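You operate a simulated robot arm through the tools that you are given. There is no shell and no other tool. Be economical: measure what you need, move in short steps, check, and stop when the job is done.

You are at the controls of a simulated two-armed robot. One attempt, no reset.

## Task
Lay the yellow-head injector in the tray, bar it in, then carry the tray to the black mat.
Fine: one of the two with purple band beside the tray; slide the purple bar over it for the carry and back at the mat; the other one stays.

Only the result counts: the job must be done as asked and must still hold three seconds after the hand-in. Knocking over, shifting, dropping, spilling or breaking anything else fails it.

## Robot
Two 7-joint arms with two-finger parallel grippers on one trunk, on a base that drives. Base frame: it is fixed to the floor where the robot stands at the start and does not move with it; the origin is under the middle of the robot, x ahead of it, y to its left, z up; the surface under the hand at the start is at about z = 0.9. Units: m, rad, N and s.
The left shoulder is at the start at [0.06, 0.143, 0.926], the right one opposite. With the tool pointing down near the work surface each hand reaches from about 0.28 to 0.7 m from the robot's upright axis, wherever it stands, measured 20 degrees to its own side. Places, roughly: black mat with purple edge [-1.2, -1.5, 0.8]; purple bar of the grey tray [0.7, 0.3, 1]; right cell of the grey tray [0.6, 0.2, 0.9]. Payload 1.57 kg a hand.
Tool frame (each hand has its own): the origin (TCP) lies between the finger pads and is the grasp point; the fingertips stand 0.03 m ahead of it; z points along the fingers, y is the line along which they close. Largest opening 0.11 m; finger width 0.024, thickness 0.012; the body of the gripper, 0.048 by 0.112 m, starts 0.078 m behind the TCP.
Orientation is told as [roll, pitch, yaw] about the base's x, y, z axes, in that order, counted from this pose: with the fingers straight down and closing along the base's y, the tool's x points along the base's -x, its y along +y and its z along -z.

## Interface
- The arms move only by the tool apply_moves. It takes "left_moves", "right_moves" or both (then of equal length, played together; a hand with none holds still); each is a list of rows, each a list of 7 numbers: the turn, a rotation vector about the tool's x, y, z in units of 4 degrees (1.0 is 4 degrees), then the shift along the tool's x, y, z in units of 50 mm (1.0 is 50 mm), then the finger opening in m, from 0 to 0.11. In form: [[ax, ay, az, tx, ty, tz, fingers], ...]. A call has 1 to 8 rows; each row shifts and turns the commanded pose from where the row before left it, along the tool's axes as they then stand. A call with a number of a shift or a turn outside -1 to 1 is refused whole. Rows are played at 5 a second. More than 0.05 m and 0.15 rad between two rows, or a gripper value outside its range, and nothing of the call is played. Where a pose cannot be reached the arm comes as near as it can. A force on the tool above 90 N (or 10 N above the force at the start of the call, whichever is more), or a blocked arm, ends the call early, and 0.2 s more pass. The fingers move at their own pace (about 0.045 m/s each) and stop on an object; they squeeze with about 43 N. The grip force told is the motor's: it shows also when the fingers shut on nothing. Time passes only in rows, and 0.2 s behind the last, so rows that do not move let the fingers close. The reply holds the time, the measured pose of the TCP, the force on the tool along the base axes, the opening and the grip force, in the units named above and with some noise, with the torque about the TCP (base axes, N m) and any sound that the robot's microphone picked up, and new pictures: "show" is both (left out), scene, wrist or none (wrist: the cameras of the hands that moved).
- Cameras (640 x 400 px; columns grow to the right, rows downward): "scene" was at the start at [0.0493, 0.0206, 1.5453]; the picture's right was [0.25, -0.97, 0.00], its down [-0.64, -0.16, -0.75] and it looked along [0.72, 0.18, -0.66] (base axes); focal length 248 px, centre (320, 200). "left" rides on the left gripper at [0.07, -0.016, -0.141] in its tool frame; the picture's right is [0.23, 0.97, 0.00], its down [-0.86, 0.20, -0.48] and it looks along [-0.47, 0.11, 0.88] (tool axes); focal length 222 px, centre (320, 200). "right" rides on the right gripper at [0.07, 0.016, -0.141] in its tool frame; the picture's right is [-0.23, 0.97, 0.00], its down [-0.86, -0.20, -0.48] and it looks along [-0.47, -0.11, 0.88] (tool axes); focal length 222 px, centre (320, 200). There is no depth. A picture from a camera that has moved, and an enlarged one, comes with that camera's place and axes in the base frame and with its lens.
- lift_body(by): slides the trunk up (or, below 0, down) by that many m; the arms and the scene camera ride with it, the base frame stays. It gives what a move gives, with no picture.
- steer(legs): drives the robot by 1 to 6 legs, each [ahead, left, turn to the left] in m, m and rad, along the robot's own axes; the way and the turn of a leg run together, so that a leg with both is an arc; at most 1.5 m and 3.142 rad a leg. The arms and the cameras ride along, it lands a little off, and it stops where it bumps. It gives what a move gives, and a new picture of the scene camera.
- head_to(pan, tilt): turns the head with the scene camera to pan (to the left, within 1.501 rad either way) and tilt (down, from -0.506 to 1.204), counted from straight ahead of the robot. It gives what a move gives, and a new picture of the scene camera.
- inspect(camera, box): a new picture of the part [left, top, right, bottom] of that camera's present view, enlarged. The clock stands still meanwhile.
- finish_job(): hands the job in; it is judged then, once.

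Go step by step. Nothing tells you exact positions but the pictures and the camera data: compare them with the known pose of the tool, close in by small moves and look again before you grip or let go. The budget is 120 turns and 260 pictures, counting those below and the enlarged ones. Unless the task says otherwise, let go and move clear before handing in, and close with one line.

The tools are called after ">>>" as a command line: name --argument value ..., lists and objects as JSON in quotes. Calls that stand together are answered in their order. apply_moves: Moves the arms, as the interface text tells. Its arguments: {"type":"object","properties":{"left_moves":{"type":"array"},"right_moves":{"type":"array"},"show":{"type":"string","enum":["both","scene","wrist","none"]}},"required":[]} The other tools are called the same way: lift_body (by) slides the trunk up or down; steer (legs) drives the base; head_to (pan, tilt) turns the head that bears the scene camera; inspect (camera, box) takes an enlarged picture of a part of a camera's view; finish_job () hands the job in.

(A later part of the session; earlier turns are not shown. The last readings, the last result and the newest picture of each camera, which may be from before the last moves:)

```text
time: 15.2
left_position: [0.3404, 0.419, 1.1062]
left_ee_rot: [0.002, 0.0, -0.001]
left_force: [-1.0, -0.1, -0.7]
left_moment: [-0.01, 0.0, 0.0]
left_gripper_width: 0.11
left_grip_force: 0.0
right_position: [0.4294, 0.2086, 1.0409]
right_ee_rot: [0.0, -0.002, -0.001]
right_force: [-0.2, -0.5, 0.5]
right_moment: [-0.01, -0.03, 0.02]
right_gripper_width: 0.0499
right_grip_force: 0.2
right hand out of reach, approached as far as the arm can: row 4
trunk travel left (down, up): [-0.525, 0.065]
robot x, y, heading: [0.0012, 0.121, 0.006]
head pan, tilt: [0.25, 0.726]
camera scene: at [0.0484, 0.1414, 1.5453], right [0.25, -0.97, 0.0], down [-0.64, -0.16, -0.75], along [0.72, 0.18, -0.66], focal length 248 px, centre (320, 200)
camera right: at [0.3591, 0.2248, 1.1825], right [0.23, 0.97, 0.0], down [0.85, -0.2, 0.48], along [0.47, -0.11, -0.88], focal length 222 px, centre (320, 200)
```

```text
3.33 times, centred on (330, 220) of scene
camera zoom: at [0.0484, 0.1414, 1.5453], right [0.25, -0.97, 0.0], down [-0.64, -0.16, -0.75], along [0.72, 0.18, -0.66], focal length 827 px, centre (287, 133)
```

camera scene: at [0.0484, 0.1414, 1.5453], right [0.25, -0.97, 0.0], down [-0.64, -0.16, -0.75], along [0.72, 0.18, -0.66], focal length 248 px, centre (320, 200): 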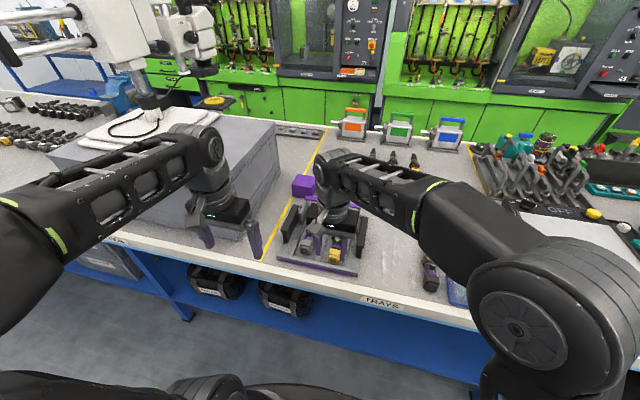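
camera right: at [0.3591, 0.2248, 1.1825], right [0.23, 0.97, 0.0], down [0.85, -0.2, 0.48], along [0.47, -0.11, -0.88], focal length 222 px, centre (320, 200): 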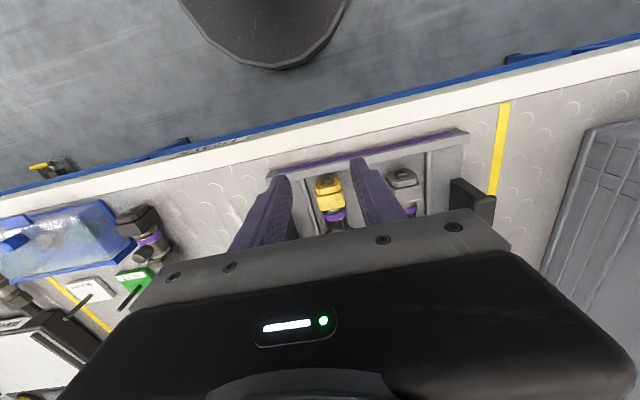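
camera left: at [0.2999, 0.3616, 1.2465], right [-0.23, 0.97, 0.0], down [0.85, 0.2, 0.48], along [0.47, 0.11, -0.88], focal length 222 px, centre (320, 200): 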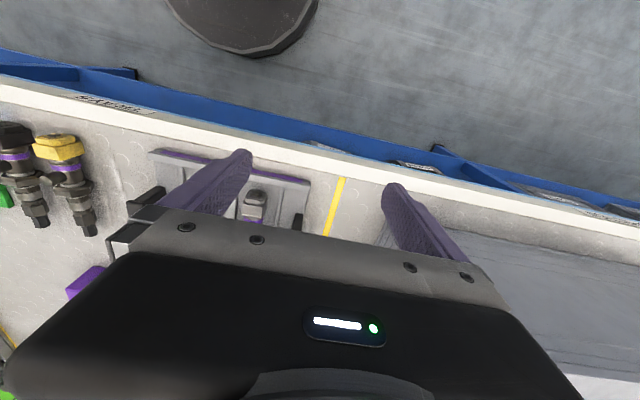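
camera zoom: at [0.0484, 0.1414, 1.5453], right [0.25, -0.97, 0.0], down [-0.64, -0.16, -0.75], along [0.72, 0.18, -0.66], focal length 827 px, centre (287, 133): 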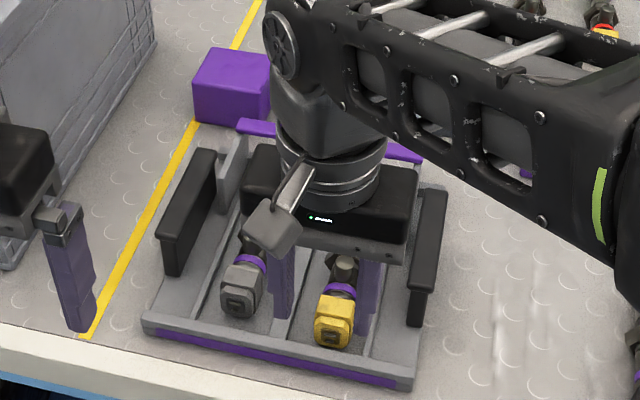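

The injector is in the right cell. I'll retract the right hand to the right, then look at the knob and bar and at the base clearance to the table.

>>> apply_moves --right_moves '[[0, 0, 0, 0.4, -0.9, 0, 0.06], [0, 0, 0, 0.4, -0.9, 0, 0.06], [0, 0, 0, 0, -1, 0, 0.06], [0, 0, 0, 0, -1, 0, 0.06]]' --show "none"

>>> head_to --pan 0.1 --tilt 1.2

>>> head_to --pan 0.1 --tilt 0.75

>>> inspect --camera "scene" --box '[180, 130, 400, 280]'

```text
time: 16.2
left_position: [0.3411, 0.4178, 1.1061]
left_ee_rot: [0.001, 0.0, -0.001]
left_force: [0.0, 0.4, -0.3]
left_moment: [-0.03, 0.0, 0.01]
left_gripper_width: 0.1101
left_grip_force: 0.1
right_position: [0.3915, 0.0195, 1.0403]
right_ee_rot: [-0.001, 0.0, 0.002]
right_force: [-0.2, 0.4, 0.6]
right_moment: [0.03, 0.01, 0.02]
right_gripper_width: 0.06
right_grip_force: 0.1
trunk travel left (down, up): [-0.525, 0.065]
robot x, y, heading: [0.0004, 0.1201, -0.004]
head pan, tilt: [0.25, 0.726]
```

```text
time: 17.2
left_position: [0.3408, 0.4194, 1.1059]
left_ee_rot: [0.002, 0.0, 0.0]
left_force: [0.3, 0.0, 0.1]
left_moment: [0.02, 0.02, -0.01]
left_gripper_width: 0.1098
left_grip_force: 0.2
right_position: [0.3916, 0.0213, 1.041]
right_ee_rot: [-0.002, -0.002, 0.0]
right_force: [1.1, 0.0, -0.8]
right_moment: [-0.01, 0.0, -0.01]
right_gripper_width: 0.0603
right_grip_force: 0.0
trunk travel left (down, up): [-0.525, 0.065]
robot x, y, heading: [-0.0, 0.1195, 0.001]
head pan, tilt: [0.099, 1.201]
camera scene: at [0.0237, 0.1262, 1.5116], right [0.1, -0.99, 0.0], down [-0.93, -0.09, -0.36], along [0.36, 0.04, -0.93], focal length 248 px, centre (320, 200)
```

scene: 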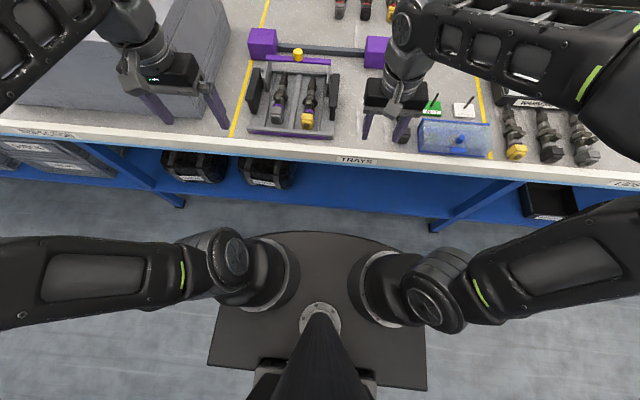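

```text
time: 18.1
left_position: [0.3421, 0.4177, 1.1042]
left_ee_rot: [0.0, 0.0, 0.0]
left_force: [0.5, -0.2, 0.1]
left_moment: [0.02, 0.01, 0.01]
left_gripper_width: 0.1099
left_grip_force: 0.1
right_position: [0.3916, 0.0205, 1.042]
right_ee_rot: [0.0, 0.0, 0.001]
right_force: [-0.1, 0.0, -1.0]
right_moment: [0.01, -0.01, -0.02]
right_gripper_width: 0.0598
right_grip_force: 0.0
trunk travel left (down, up): [-0.525, 0.065]
robot x, y, heading: [-0.0013, 0.1224, -0.001]
head pan, tilt: [0.099, 0.75]
camera scene: at [0.0504, 0.1288, 1.5432], right [0.1, -0.99, 0.0], down [-0.68, -0.07, -0.73], along [0.73, 0.07, -0.68], focal length 248 px, centre (320, 200)
```

scene: 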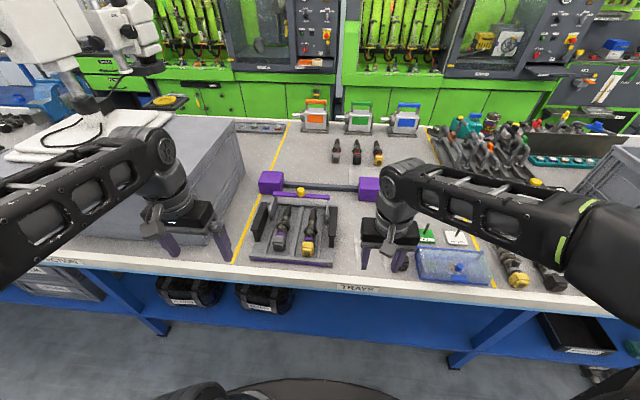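

```text
2.67 times, centred on (290, 205) of scene
camera zoom: at [0.0504, 0.1288, 1.5432], right [0.1, -0.99, 0.0], down [-0.68, -0.07, -0.73], along [0.73, 0.07, -0.68], focal length 662 px, centre (400, 187)
```

zoom: 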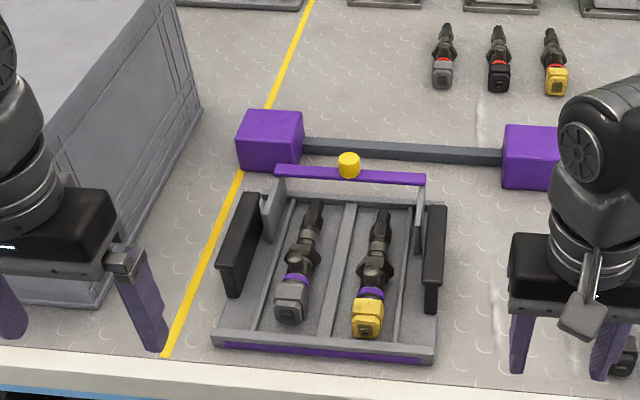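

The injector lies well in its cell. From two views the knob is at about (0.675, 0.253, 0.99), with the left shoulder straight behind it but at the edge of reach. I'll raise the trunk fully and drive forward 4 cm, since the base front has about 6 cm to the table.

>>> lift_body --by 0.065

>>> steer --legs '[[0.04, 0, 0]]'

>>> apply_moves --left_moves '[[0, 0, 0, -0.5, -0.8, 0, 0.06], [0, 0, 0, -0.5, -0.8, 0, 0.06], [0, 0, 0, -0.4, -0.8, 0.3, 0.06], [0, 0, 0, -0.4, -0.8, 0.3, 0.06], [0, 0, 0, -0.9, 0, 0.2, 0.06], [0, 0, 0, -0.5, 0, 0.8, 0.06]]'

>>> inspect --camera "scene" --box '[180, 130, 400, 280]'

```text
time: 19.1
left_position: [0.3421, 0.4181, 1.1701]
left_ee_rot: [0.001, 0.001, 0.001]
left_force: [-0.1, 0.2, 0.0]
left_moment: [0.02, 0.0, -0.01]
left_gripper_width: 0.1099
left_grip_force: 0.0
right_position: [0.3907, 0.0201, 1.1062]
right_ee_rot: [0.001, 0.002, -0.001]
right_force: [0.3, 0.2, -0.3]
right_moment: [-0.02, -0.01, -0.02]
right_gripper_width: 0.0599
right_grip_force: 0.0
trunk travel left (down, up): [-0.59, 0.0]
robot x, y, heading: [0.0002, 0.1213, 0.003]
head pan, tilt: [0.099, 0.75]
```

```text
time: 20.0
left_position: [0.3835, 0.4184, 1.17]
left_ee_rot: [0.001, 0.002, 0.0]
left_force: [0.7, 0.1, -0.3]
left_moment: [-0.01, 0.06, -0.03]
left_gripper_width: 0.1097
left_grip_force: 0.0
right_position: [0.4325, 0.0209, 1.1044]
right_ee_rot: [0.0, 0.002, 0.0]
right_force: [-0.5, -0.5, -0.2]
right_moment: [0.01, 0.04, -0.01]
right_gripper_width: 0.0599
right_grip_force: 0.0
trunk travel left (down, up): [-0.59, 0.0]
robot x, y, heading: [0.0398, 0.1239, -0.003]
head pan, tilt: [0.099, 0.75]
camera scene: at [0.0932, 0.1288, 1.6082], right [0.1, -0.99, 0.0], down [-0.68, -0.07, -0.73], along [0.73, 0.07, -0.68], focal length 248 px, centre (320, 200)
```

scene: 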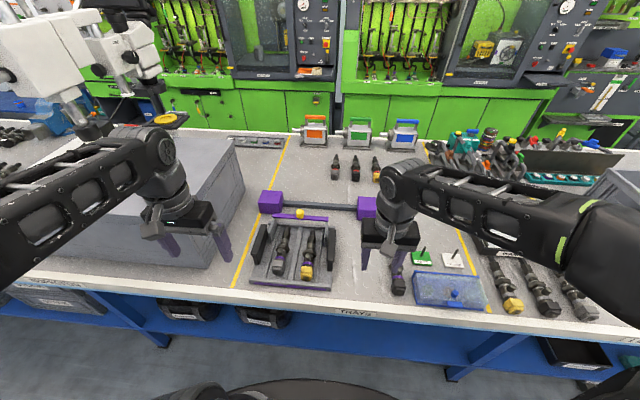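

```text
time: 21.4
left_position: [0.5425, 0.2574, 1.0901]
left_ee_rot: [0.001, 0.0, 0.0]
left_force: [1.2, -1.3, -0.5]
left_moment: [0.02, 0.0, 0.03]
left_gripper_width: 0.0601
left_grip_force: 0.0
right_position: [0.4311, 0.0208, 1.105]
right_ee_rot: [0.001, -0.002, 0.0]
right_force: [-0.2, -0.6, -0.3]
right_moment: [-0.01, 0.01, -0.02]
right_gripper_width: 0.0601
right_grip_force: 0.0
trunk travel left (down, up): [-0.59, 0.0]
robot x, y, heading: [0.0421, 0.1201, -0.003]
head pan, tilt: [0.099, 0.75]
camera scene: at [0.0913, 0.1285, 1.6083], right [0.1, -0.99, 0.0], down [-0.68, -0.07, -0.73], along [0.73, 0.07, -0.68], focal length 248 px, centre (320, 200)
camera left: at [0.4733, 0.2416, 1.2313], right [-0.23, 0.97, 0.0], down [0.85, 0.2, 0.48], along [0.47, 0.11, -0.88], focal length 222 px, centre (320, 200)
```

scene: 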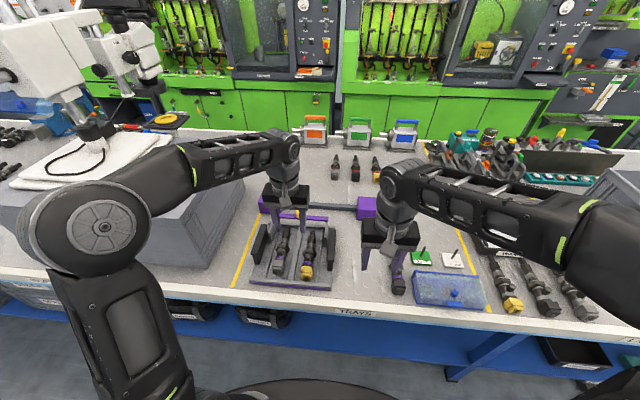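
left: 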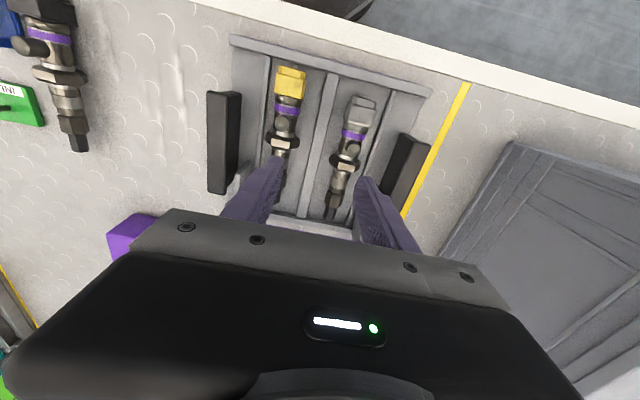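

```text
2.67 times, centred on (290, 205) of scene
camera zoom: at [0.0913, 0.1285, 1.6083], right [0.1, -0.99, 0.0], down [-0.68, -0.07, -0.73], along [0.73, 0.07, -0.68], focal length 662 px, centre (400, 187)
```

zoom: 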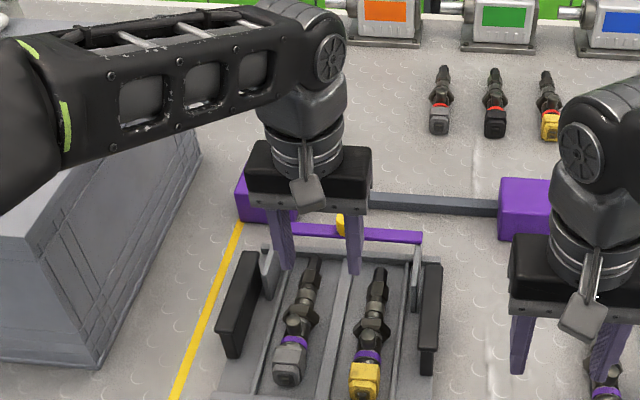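

The knob is at about (0.684, 0.257, 0.99). I'll bring the open left fingers forward, staying above bar level, and look again.

>>> apply_moves --left_moves '[[0, 0, 0, -0.4, 0, 0.6, 0.06], [0, 0, 0, -0.7, 0, 0.3, 0.06], [0, 0, 0, -0.7, 0, 0, 0.06], [0, 0, 0, -0.2, 0, 0, 0.06], [0, 0, 0, 0, 0, 0, 0.06]]'

>>> inspect --camera "scene" --box '[240, 170, 360, 250]'

```text
time: 22.6
left_position: [0.6422, 0.2587, 1.044]
left_ee_rot: [0.002, 0.001, 0.0]
left_force: [-0.1, -0.4, 0.4]
left_moment: [-0.01, 0.02, -0.02]
left_gripper_width: 0.0602
left_grip_force: 0.2
right_position: [0.4317, 0.021, 1.1061]
right_ee_rot: [0.001, 0.0, -0.001]
right_force: [1.1, 0.7, 0.8]
right_moment: [0.0, 0.04, 0.02]
right_gripper_width: 0.0599
right_grip_force: 0.0
trunk travel left (down, up): [-0.59, 0.0]
robot x, y, heading: [0.0384, 0.1216, -0.005]
head pan, tilt: [0.099, 0.75]
camera scene: at [0.0907, 0.1287, 1.6083], right [0.1, -0.99, 0.0], down [-0.68, -0.07, -0.73], along [0.73, 0.07, -0.68], focal length 248 px, centre (320, 200)
camera left: at [0.5727, 0.2424, 1.1865], right [-0.23, 0.97, 0.0], down [0.86, 0.2, 0.48], along [0.47, 0.11, -0.88], focal length 222 px, centre (320, 200)
```

scene: 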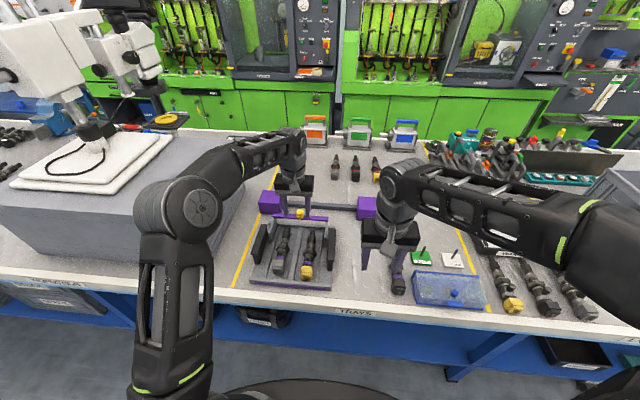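
left: 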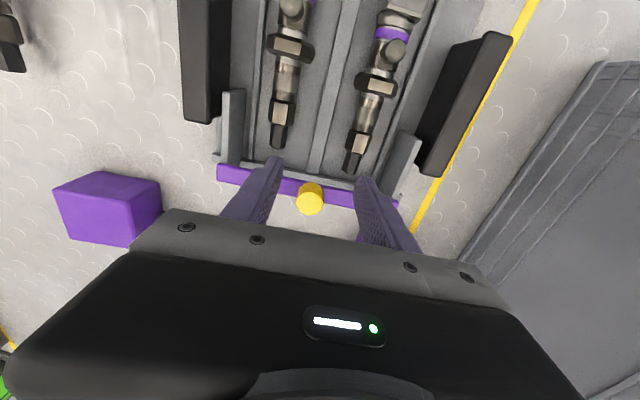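

```text
5.00 times, centred on (300, 210) of scene
camera zoom: at [0.0907, 0.1287, 1.6083], right [0.1, -0.99, 0.0], down [-0.68, -0.07, -0.73], along [0.73, 0.07, -0.68], focal length 1240 px, centre (420, 150)
```

zoom: 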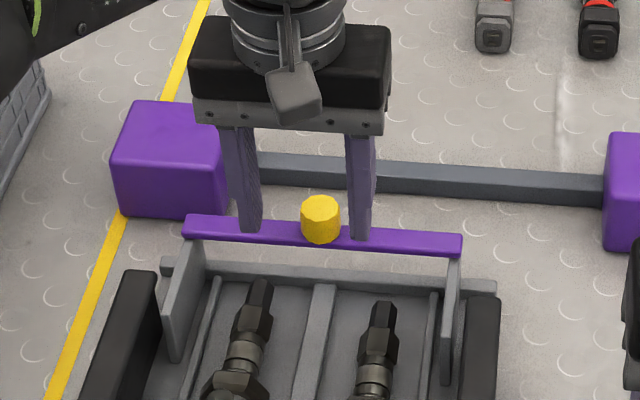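

The two views put the knob top at about (0.656, 0.252, 1.027), with the bar top at about 1.0. I'll move 14 mm forward, 5 mm right and 9 mm down, then grip the knob.

>>> apply_moves --left_moves '[[0, 0, 0, -0.28, -0.1, 0, 0.06], [0, 0, 0, 0, 0, 0.16, 0.06], [0, 0, 0, 0, 0, 0, 0.06]]'

>>> inspect --camera "scene" --box '[240, 170, 360, 250]'

```text
time: 23.4
left_position: [0.6571, 0.2519, 1.0368]
left_ee_rot: [0.001, -0.001, 0.0]
left_force: [-0.4, -0.5, -0.4]
left_moment: [0.02, 0.04, -0.03]
left_gripper_width: 0.0599
left_grip_force: 0.1
right_position: [0.4312, 0.0207, 1.1054]
right_ee_rot: [0.001, -0.001, -0.001]
right_force: [-0.5, -1.1, 0.5]
right_moment: [0.02, 0.02, -0.01]
right_gripper_width: 0.0599
right_grip_force: 0.1
trunk travel left (down, up): [-0.59, 0.0]
robot x, y, heading: [0.0382, 0.1198, 0.005]
head pan, tilt: [0.099, 0.75]
camera scene: at [0.0908, 0.1285, 1.6083], right [0.1, -0.99, 0.0], down [-0.68, -0.07, -0.73], along [0.73, 0.07, -0.68], focal length 248 px, centre (320, 200)
camera left: at [0.5864, 0.2368, 1.1787], right [-0.23, 0.97, 0.0], down [0.86, 0.2, 0.48], along [0.47, 0.11, -0.88], focal length 222 px, centre (320, 200)
```

scene: 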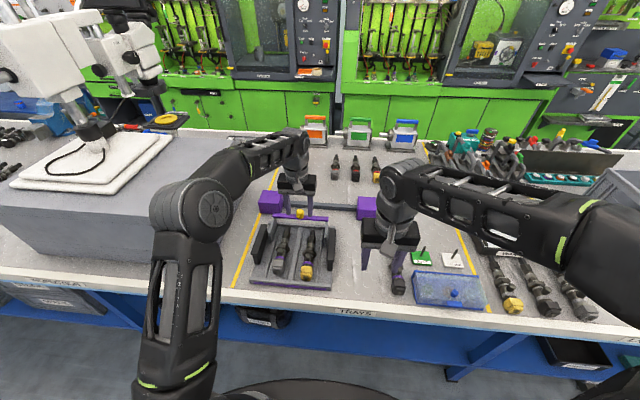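
left: 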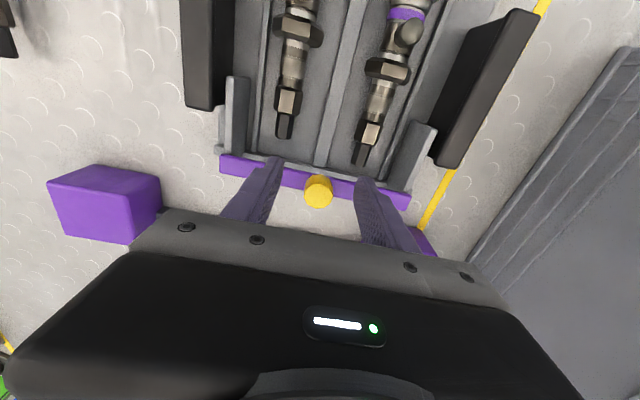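

```text
5.00 times, centred on (300, 210) of scene
camera zoom: at [0.0908, 0.1285, 1.6083], right [0.1, -0.99, 0.0], down [-0.68, -0.07, -0.73], along [0.73, 0.07, -0.68], focal length 1240 px, centre (420, 150)
```

zoom: 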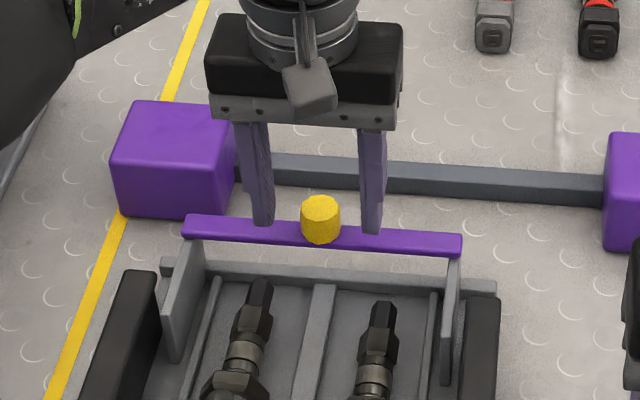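

The knob projects right at the TCP. I'll close on it.

>>> apply_moves --left_moves '[[0, 0, 0, 0, 0, 0, 0.015], [0, 0, 0, 0, 0, 0, 0.015], [0, 0, 0, 0, 0, 0, 0.015], [0, 0, 0, 0, 0, 0, 0.015]]' --show "wrist"

```text
time: 24.4
left_position: [0.6562, 0.2525, 1.0377]
left_ee_rot: [0.001, 0.0, 0.001]
left_force: [0.5, 0.4, 0.9]
left_moment: [0.0, 0.01, 0.03]
left_gripper_width: 0.0149
left_grip_force: 0.0
right_position: [0.4307, 0.0207, 1.1058]
right_ee_rot: [0.0, -0.001, 0.0]
right_force: [-0.8, 1.0, 0.2]
right_moment: [0.02, 0.0, -0.01]
right_gripper_width: 0.0599
right_grip_force: 0.1
trunk travel left (down, up): [-0.59, 0.0]
robot x, y, heading: [0.0406, 0.1228, 0.004]
head pan, tilt: [0.099, 0.75]
camera left: at [0.5861, 0.237, 1.1788], right [-0.23, 0.97, 0.0], down [0.86, 0.2, 0.48], along [0.47, 0.11, -0.88], focal length 222 px, centre (320, 200)
```

left: 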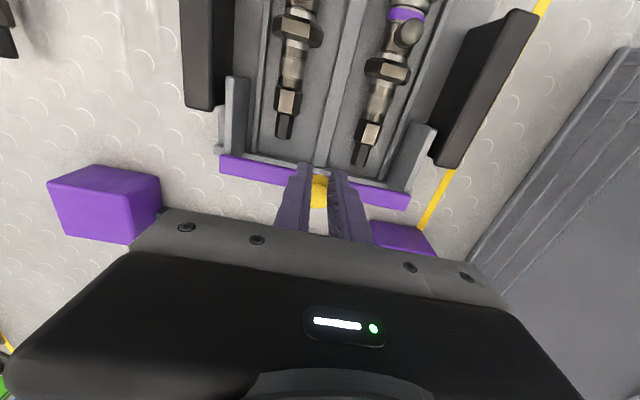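

The fingers closed fully without force, so the knob must be lower than I judged. Checking the scene view.

>>> inspect --camera "scene" --box '[260, 180, 340, 240]'

```text
6.67 times, centred on (300, 210) of scene
camera zoom: at [0.0905, 0.1288, 1.6083], right [0.1, -0.99, 0.0], down [-0.68, -0.07, -0.73], along [0.73, 0.07, -0.68], focal length 1654 px, centre (453, 133)
```

zoom: 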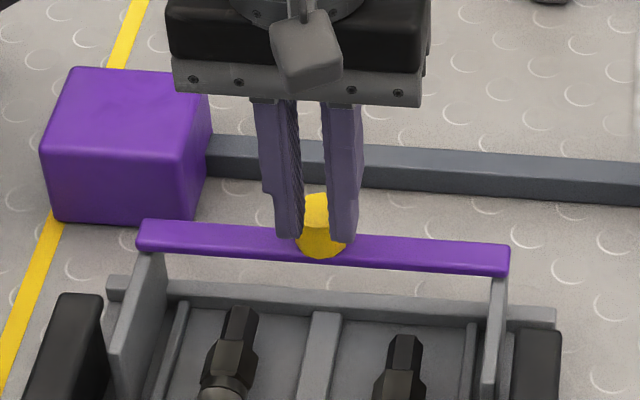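

The fingertips are just above the knob. I'll open, move about 10 mm forward and go down gently.

>>> apply_moves --left_moves '[[0, 0, 0, 0, 0, 0, 0.06], [0, 0, 0, 0, 0, 0, 0.06], [0, 0, 0, -0.2, 0, 0, 0.06], [0, 0, 0, 0, 0, 0.24, 0.06], [0, 0, 0, 0, 0, 0.2, 0.06], [0, 0, 0, 0, 0, 0, 0.06]]' --show "wrist"

>>> inspect --camera "scene" --box '[260, 180, 340, 240]'

```text
time: 25.8
left_position: [0.6659, 0.2537, 1.0153]
left_ee_rot: [0.0, 0.0, 0.0]
left_force: [0.7, 0.0, 0.2]
left_moment: [-0.03, -0.01, 0.02]
left_gripper_width: 0.06
left_grip_force: 0.1
right_position: [0.4307, 0.0199, 1.1055]
right_ee_rot: [0.001, 0.0, -0.001]
right_force: [0.3, 0.1, 0.3]
right_moment: [0.01, 0.03, -0.06]
right_gripper_width: 0.0601
right_grip_force: 0.0
trunk travel left (down, up): [-0.59, 0.0]
robot x, y, heading: [0.0436, 0.1221, 0.001]
head pan, tilt: [0.099, 0.75]
camera left: at [0.5963, 0.2369, 1.1569], right [-0.23, 0.97, 0.0], down [0.86, 0.2, 0.48], along [0.47, 0.11, -0.88], focal length 222 px, centre (320, 200)
```

left: 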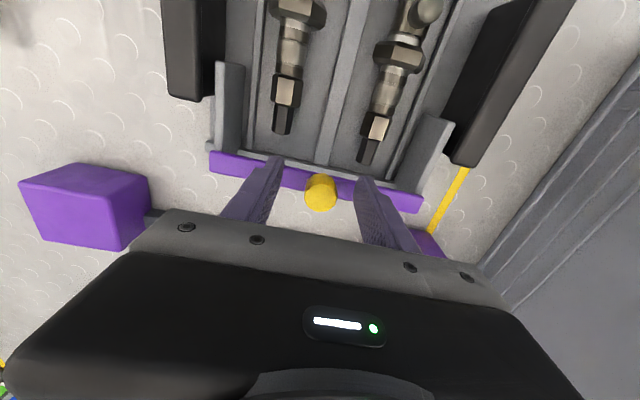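

```text
6.67 times, centred on (300, 210) of scene
camera zoom: at [0.0903, 0.1288, 1.6083], right [0.1, -0.99, 0.0], down [-0.68, -0.07, -0.73], along [0.73, 0.07, -0.68], focal length 1654 px, centre (453, 133)
```

zoom: 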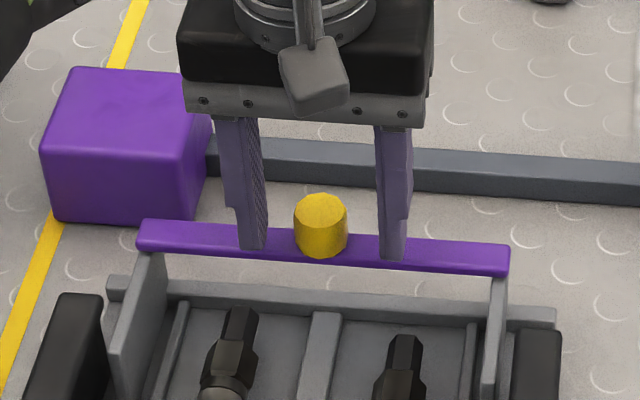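

The tips now flank the knob near the bar top. Closing.

>>> apply_moves --left_moves '[[0, 0, 0, 0, 0, 0, 0.015], [0, 0, 0, 0, 0, 0, 0.015], [0, 0, 0, 0, 0, 0, 0.015], [0, 0, 0, 0, 0, 0, 0.015]]' --show "wrist"

```text
time: 26.8
left_position: [0.666, 0.2558, 1.0158]
left_ee_rot: [0.0, -0.001, 0.002]
left_force: [0.3, 9.1, 1.3]
left_moment: [0.26, 0.06, 0.14]
left_gripper_width: 0.0267
left_grip_force: 32.0
right_position: [0.4313, 0.022, 1.1063]
right_ee_rot: [0.0, 0.0, 0.0]
right_force: [0.8, 1.1, -0.2]
right_moment: [-0.02, 0.01, 0.0]
right_gripper_width: 0.0599
right_grip_force: 0.1
trunk travel left (down, up): [-0.59, 0.0]
robot x, y, heading: [0.0396, 0.1203, -0.002]
head pan, tilt: [0.099, 0.75]
camera left: at [0.5965, 0.2388, 1.1568], right [-0.23, 0.97, 0.0], down [0.85, 0.2, 0.48], along [0.47, 0.11, -0.88], focal length 222 px, centre (320, 200)
```

left: 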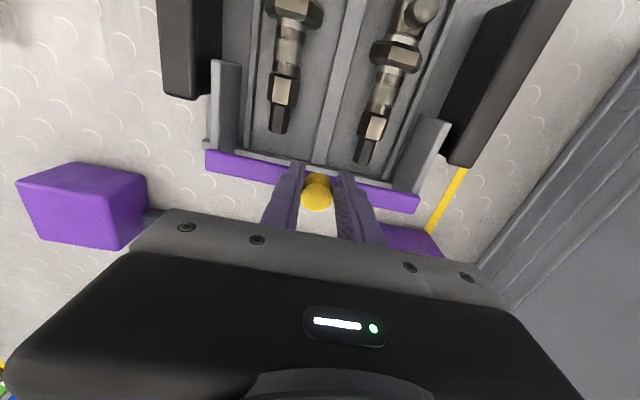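

The knob is gripped at 26.7 mm. I'll relieve the side force and pull gently 20 mm toward the robot, then check that the bar slides rather than the tray.

>>> apply_moves --left_moves '[[0, 0, 0, 0, 0.06, 0, 0.015], [0, 0, 0, 0.2, 0, 0, 0.015], [0, 0, 0, 0.2, 0, 0, 0.015], [0, 0, 0, 0, 0, 0, 0.015]]'

>>> inspect --camera "scene" --box '[230, 180, 350, 300]'

```text
time: 27.8
left_position: [0.6455, 0.2554, 1.0149]
left_ee_rot: [-0.002, -0.001, -0.001]
left_force: [0.2, 0.7, 0.2]
left_moment: [-0.08, -0.16, 0.03]
left_gripper_width: 0.0259
left_grip_force: 37.3
right_position: [0.431, 0.0202, 1.1069]
right_ee_rot: [0.001, 0.0, 0.0]
right_force: [0.8, 0.5, 0.0]
right_moment: [0.03, 0.0, -0.03]
right_gripper_width: 0.0598
right_grip_force: 0.1
trunk travel left (down, up): [-0.59, 0.0]
robot x, y, heading: [0.0402, 0.1213, -0.002]
head pan, tilt: [0.099, 0.75]
camera scene: at [0.0905, 0.1287, 1.6083], right [0.1, -1.0, 0.0], down [-0.68, -0.07, -0.73], along [0.73, 0.07, -0.68], focal length 248 px, centre (320, 200)
camera left: at [0.5755, 0.2394, 1.1569], right [-0.23, 0.97, 0.0], down [0.86, 0.2, 0.48], along [0.47, 0.11, -0.88], focal length 222 px, centre (320, 200)
```

scene: 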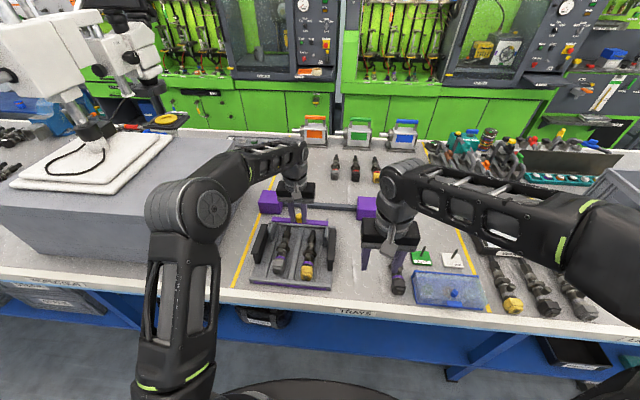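
left: 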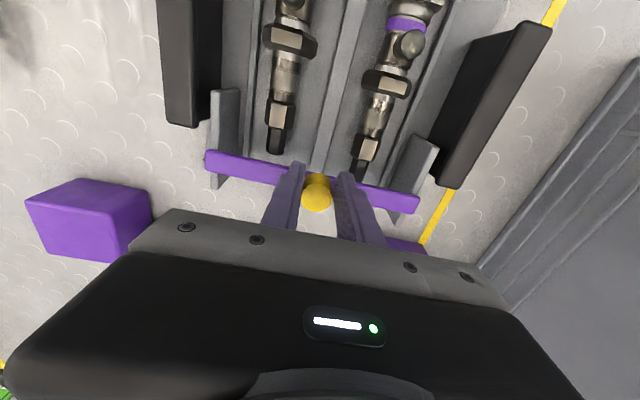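

```text
3.33 times, centred on (290, 240) of scene
camera zoom: at [0.0905, 0.1287, 1.6083], right [0.1, -1.0, 0.0], down [-0.68, -0.07, -0.73], along [0.73, 0.07, -0.68], focal length 827 px, centre (420, 67)
```

zoom: 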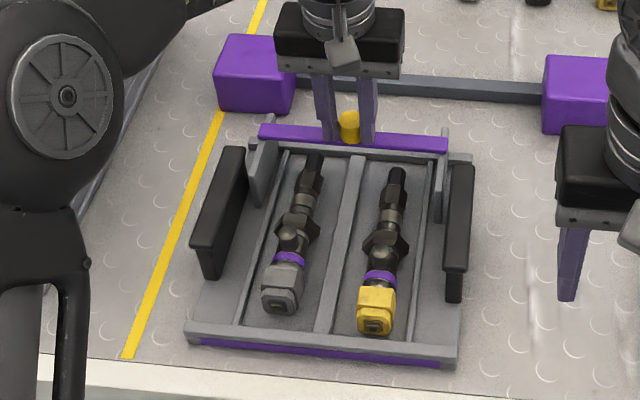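

The bar slides freely with the tray still. Continuing in small steps until I feel the stop.

>>> apply_moves --left_moves '[[0, 0, 0, 0.2, 0, 0, 0.015], [0, 0, 0, 0.2, 0, 0, 0.015], [0, 0, 0, 0, 0, 0, 0.015]]' --show "none"

>>> inspect --camera "scene" --box '[230, 180, 350, 300]'

>>> inspect --camera "left" --box '[140, 0, 500, 260]'

```text
time: 28.6
left_position: [0.6242, 0.2562, 1.0151]
left_ee_rot: [0.0, 0.002, 0.0]
left_force: [0.2, -2.7, 0.5]
left_moment: [-0.06, -0.11, -0.07]
left_gripper_width: 0.0259
left_grip_force: 36.5
right_position: [0.4307, 0.0205, 1.106]
right_ee_rot: [0.0, 0.001, -0.001]
right_force: [0.8, 0.9, -0.7]
right_moment: [0.01, -0.05, -0.02]
right_gripper_width: 0.0597
right_grip_force: 0.0
trunk travel left (down, up): [-0.59, 0.0]
robot x, y, heading: [0.0394, 0.1203, 0.001]
head pan, tilt: [0.099, 0.75]
```

```text
3.33 times, centred on (290, 240) of scene
camera zoom: at [0.0906, 0.1284, 1.6083], right [0.1, -1.0, 0.0], down [-0.68, -0.07, -0.73], along [0.73, 0.07, -0.68], focal length 827 px, centre (420, 67)
```

zoom: 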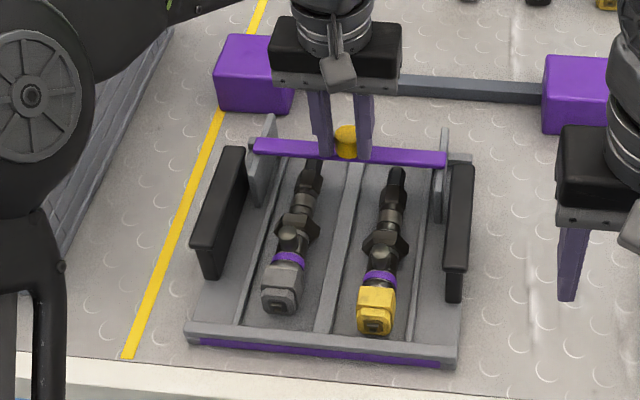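

```text
1.54 times, centred on (320, 130) of left
camera zoom: at [0.5553, 0.2394, 1.1569], right [-0.23, 0.97, 0.0], down [0.86, 0.2, 0.48], along [0.47, 0.11, -0.88], focal length 342 px, centre (320, 308)
```

zoom: 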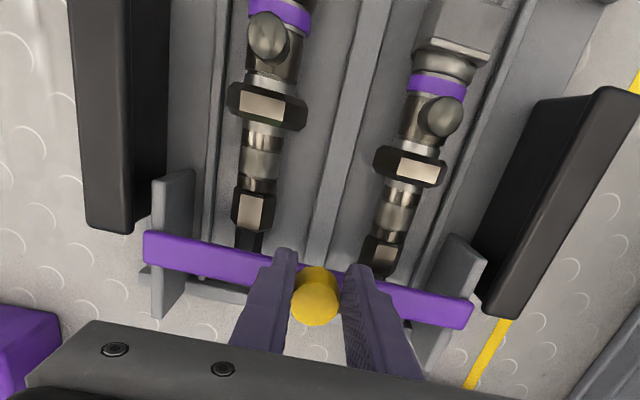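

>>> apply_moves --left_moves '[[0, 0, 0, 0.2, 0, 0, 0.015], [0, 0, 0, 0.2, 0, 0, 0.015], [0, 0, 0, 0, 0, 0, 0.015]]' --show "none"

>>> inspect --camera "scene" --box '[230, 180, 350, 300]'

>>> inspect --camera "left" --box '[140, 0, 500, 260]'

```text
time: 29.4
left_position: [0.6058, 0.2546, 1.0151]
left_ee_rot: [0.001, -0.002, 0.001]
left_force: [3.0, -3.1, 1.5]
left_moment: [-0.08, -0.19, -0.04]
left_gripper_width: 0.0228
left_grip_force: 35.7
right_position: [0.4318, 0.0189, 1.1059]
right_ee_rot: [-0.001, 0.0, 0.0]
right_force: [-0.8, -0.2, 0.6]
right_moment: [0.03, -0.02, -0.02]
right_gripper_width: 0.0599
right_grip_force: 0.1
trunk travel left (down, up): [-0.59, 0.0]
robot x, y, heading: [0.0412, 0.1229, -0.001]
head pan, tilt: [0.099, 0.75]
```

```text
3.33 times, centred on (290, 240) of scene
camera zoom: at [0.091, 0.1282, 1.6083], right [0.1, -1.0, 0.0], down [-0.68, -0.07, -0.73], along [0.73, 0.07, -0.68], focal length 827 px, centre (420, 67)
```

zoom: 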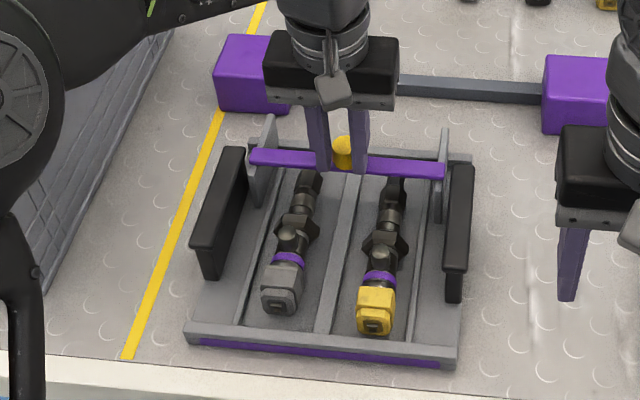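

```text
1.54 times, centred on (320, 130) of left
camera zoom: at [0.536, 0.2394, 1.1569], right [-0.23, 0.97, 0.0], down [0.85, 0.2, 0.48], along [0.47, 0.11, -0.88], focal length 342 px, centre (320, 308)
```

zoom: 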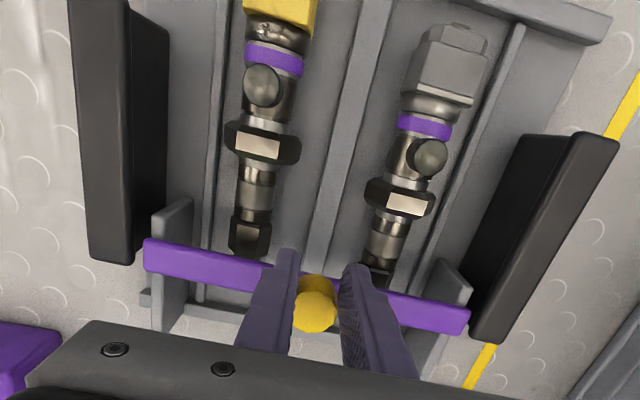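

The grip slipped toward the knob's edge, maybe because the bar reached its stop. I'll re-centre on the knob and test with another short pull.

>>> apply_moves --left_moves '[[0, 0, 0, 0, 0, 0, 0.045], [0, 0, 0, 0, 0, 0, 0.045], [0, 0, 0, -0.14, -0.03, 0, 0.045], [0, 0, 0, 0, 0, 0, 0.015], [0, 0, 0, 0, 0, 0, 0.015], [0, 0, 0, 0, 0, 0, 0.015]]' --show "none"

>>> apply_moves --left_moves '[[0, 0, 0, 0.1, 0, 0, 0.015], [0, 0, 0, 0.1, 0, 0, 0.015], [0, 0, 0, 0, 0, 0, 0.015]]' --show "none"

>>> inspect --camera "scene" --box '[230, 180, 350, 300]'

>>> inspect --camera "left" --box '[140, 0, 500, 260]'

```text
time: 30.8
left_position: [0.6121, 0.2547, 1.0152]
left_ee_rot: [0.001, 0.001, 0.0]
left_force: [1.4, 2.4, 0.1]
left_moment: [-0.13, -0.02, 0.01]
left_gripper_width: 0.0268
left_grip_force: 30.6
right_position: [0.4311, 0.0209, 1.1062]
right_ee_rot: [0.0, 0.0, 0.002]
right_force: [0.5, -1.2, -0.2]
right_moment: [-0.02, -0.02, -0.01]
right_gripper_width: 0.0599
right_grip_force: 0.0
trunk travel left (down, up): [-0.59, 0.0]
robot x, y, heading: [0.0411, 0.1191, -0.002]
head pan, tilt: [0.099, 0.75]
```

```text
time: 31.6
left_position: [0.6018, 0.2539, 1.0143]
left_ee_rot: [-0.001, 0.001, -0.001]
left_force: [7.0, -2.8, 0.5]
left_moment: [-0.01, -0.43, 0.09]
left_gripper_width: 0.0269
left_grip_force: 37.5
right_position: [0.4322, 0.0198, 1.1058]
right_ee_rot: [0.0, 0.0, 0.0]
right_force: [0.0, -0.3, -0.4]
right_moment: [0.03, 0.0, 0.0]
right_gripper_width: 0.06
right_grip_force: 0.2
trunk travel left (down, up): [-0.59, 0.0]
robot x, y, heading: [0.0365, 0.1234, -0.0]
head pan, tilt: [0.099, 0.75]
```

```text
3.33 times, centred on (290, 240) of scene
camera zoom: at [0.0915, 0.1283, 1.6083], right [0.1, -1.0, 0.0], down [-0.68, -0.07, -0.73], along [0.73, 0.07, -0.68], focal length 827 px, centre (420, 67)
```

zoom: 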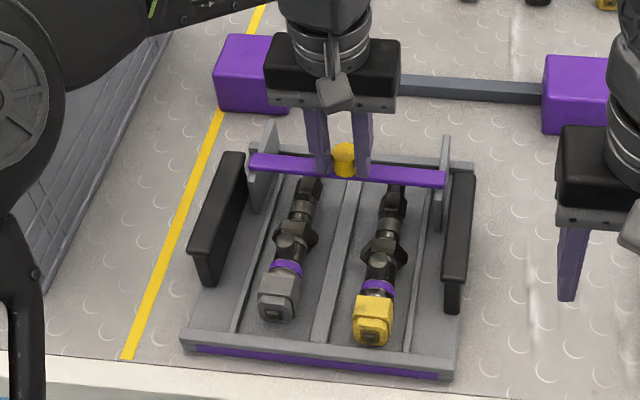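

```text
1.54 times, centred on (320, 130) of left
camera zoom: at [0.5335, 0.2378, 1.1565], right [-0.23, 0.97, 0.0], down [0.86, 0.2, 0.48], along [0.47, 0.11, -0.88], focal length 342 px, centre (320, 308)
```

zoom: 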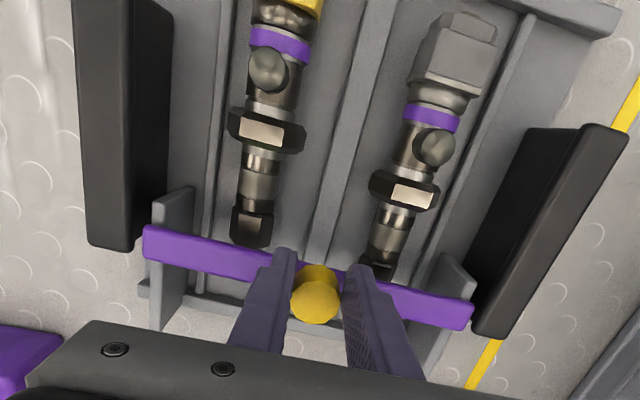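

The bar has hit its stop: the last pull moved the whole tray by a few millimetres. The bar is now over the injector, so I'll release the knob, rise, and retract to see the handles.

>>> apply_moves --left_moves '[[0, 0, 0, 0, 0, 0, 0.05], [0, 0, 0, 0, 0, 0, 0.05], [0, 0, 0, 0, 0, -0.8, 0.05], [0, 0, 0, 0.6, 0.7, -0.3, 0.05], [0, 0, 0, 0.6, 0.7, 0, 0.06], [0, 0, 0, 0.6, 0.7, 0, 0.06]]'

>>> inspect --camera "scene" --box '[230, 180, 350, 300]'

>>> inspect --camera "left" --box '[0, 0, 400, 260]'

```text
time: 33.0
left_position: [0.511, 0.3624, 1.0704]
left_ee_rot: [-0.003, 0.0, 0.0]
left_force: [-0.5, -0.7, 0.0]
left_moment: [-0.04, -0.03, -0.03]
left_gripper_width: 0.0603
left_grip_force: 0.1
right_position: [0.4299, 0.0211, 1.1061]
right_ee_rot: [0.0, -0.003, 0.001]
right_force: [0.9, 0.0, 0.0]
right_moment: [-0.02, -0.04, 0.03]
right_gripper_width: 0.0598
right_grip_force: 0.0
trunk travel left (down, up): [-0.59, 0.0]
robot x, y, heading: [0.0399, 0.1243, 0.001]
head pan, tilt: [0.099, 0.75]
camera scene: at [0.0892, 0.1299, 1.6084], right [0.1, -1.0, 0.0], down [-0.68, -0.07, -0.73], along [0.73, 0.07, -0.68], focal length 248 px, centre (320, 200)
camera left: at [0.4414, 0.3455, 1.2123], right [-0.23, 0.97, 0.0], down [0.85, 0.2, 0.48], along [0.47, 0.11, -0.88], focal length 222 px, centre (320, 200)
```

scene: 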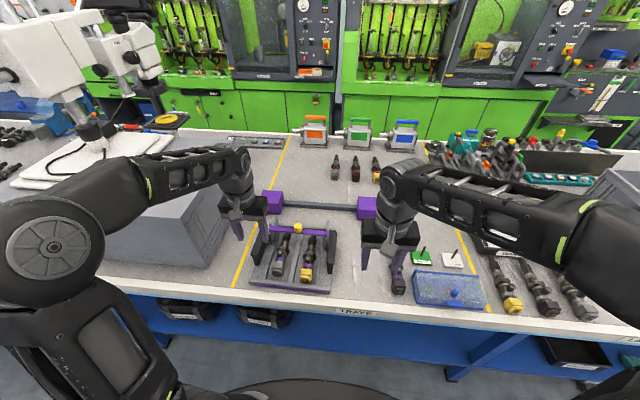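
left: 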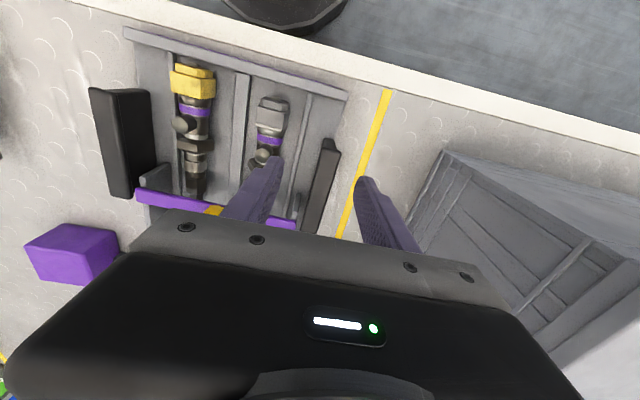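

```text
3.33 times, centred on (290, 240) of scene
camera zoom: at [0.0892, 0.1299, 1.6084], right [0.1, -1.0, 0.0], down [-0.68, -0.07, -0.73], along [0.73, 0.07, -0.68], focal length 827 px, centre (420, 67)
```

zoom: 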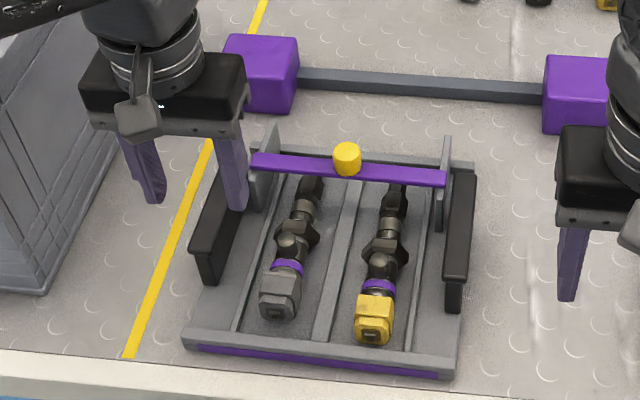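

```text
1.54 times, centred on (200, 130) of left
camera zoom: at [0.4414, 0.3455, 1.2123], right [-0.23, 0.97, 0.0], down [0.85, 0.2, 0.48], along [0.47, 0.11, -0.88], focal length 342 px, centre (505, 308)
```

zoom: 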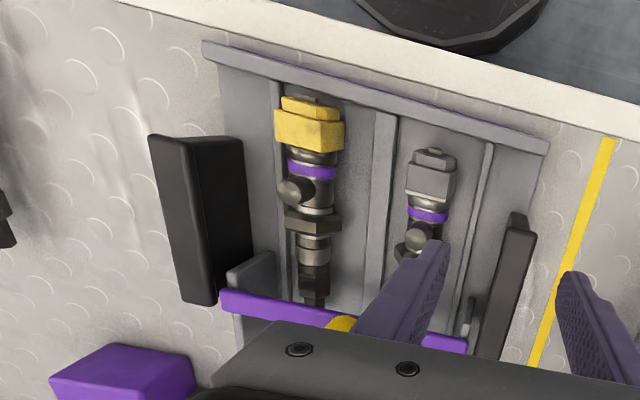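

The bar holds over the injectors. The handles are plates at about x 0.505–0.63, y 0.376 (left) and 0.136 (right), with tops near z 0.97. I'll position both hands above them at x≈0.545, before lowering the trunk.

>>> apply_moves --left_moves '[[0, 0, 0, -0.34, 0.14, 0, 0.06], [0, 0, 0, -0.34, 0.14, 0, 0.06], [0, 0, 0, 0, 0, 0, 0.06], [0, 0, 0, 0, 0, 0, 0.06], [0, 0, 0, 0, 0, 0, 0.06]]' --right_moves '[[0, 0, 0, 0, 0.9, 0, 0.06], [0, 0, 0, -0.4, 0.8, 0, 0.06], [0, 0, 0, -0.6, 0.6, 0.3, 0.06], [0, 0, 0, -0.6, 0, 0.5, 0.06], [0, 0, 0, -0.7, 0, 0, 0.06]]'

>>> inspect --camera "scene" --box '[230, 180, 350, 300]'

```text
time: 34.2
left_position: [0.548, 0.3752, 1.0713]
left_ee_rot: [0.001, 0.001, 0.0]
left_force: [0.4, 0.1, 0.1]
left_moment: [-0.02, -0.02, 0.0]
left_gripper_width: 0.06
left_grip_force: 0.1
right_position: [0.5477, 0.1362, 1.0658]
right_ee_rot: [0.001, 0.0, 0.002]
right_force: [0.2, -0.5, 0.9]
right_moment: [0.0, 0.04, -0.02]
right_gripper_width: 0.0598
right_grip_force: 0.2
trunk travel left (down, up): [-0.59, 0.0]
robot x, y, heading: [0.0436, 0.1229, 0.002]
head pan, tilt: [0.099, 0.75]
camera scene: at [0.0914, 0.1294, 1.6083], right [0.1, -0.99, 0.0], down [-0.68, -0.07, -0.73], along [0.73, 0.07, -0.68], focal length 248 px, centre (320, 200)
camera right: at [0.4773, 0.1518, 1.2075], right [0.23, 0.97, 0.0], down [0.86, -0.2, 0.48], along [0.47, -0.11, -0.88], focal length 222 px, centre (320, 200)
camera left: at [0.4779, 0.3589, 1.2117], right [-0.23, 0.97, 0.0], down [0.86, 0.2, 0.48], along [0.47, 0.11, -0.88], focal length 222 px, centre (320, 200)
```

scene: 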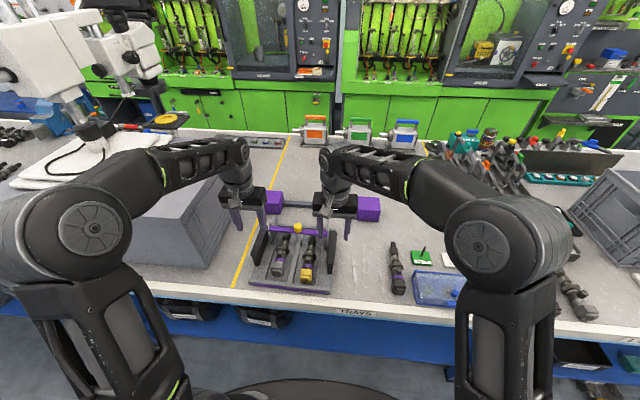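
right: 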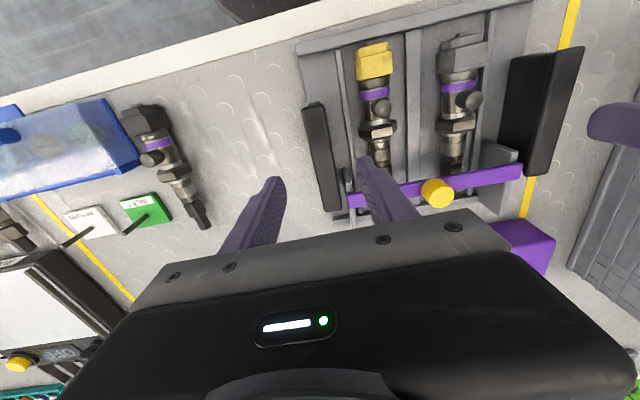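
left: 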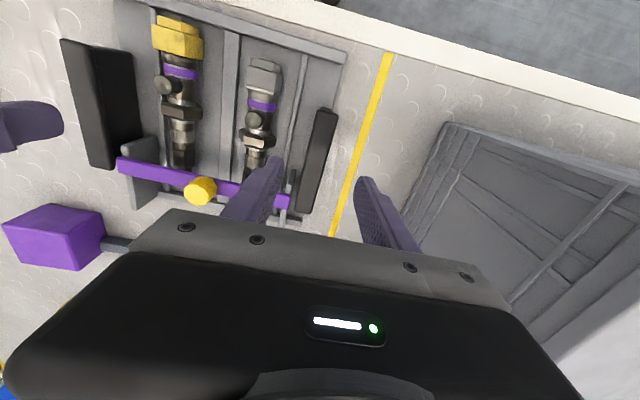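

```text
3.33 times, centred on (290, 240) of scene
camera zoom: at [0.0914, 0.1294, 1.6083], right [0.1, -0.99, 0.0], down [-0.68, -0.07, -0.73], along [0.73, 0.07, -0.68], focal length 827 px, centre (420, 67)
```

zoom: 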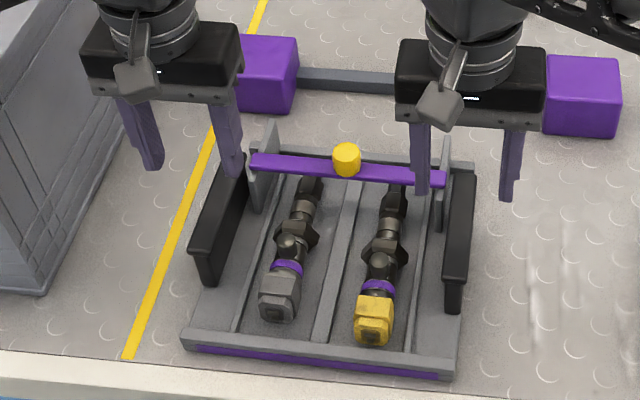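

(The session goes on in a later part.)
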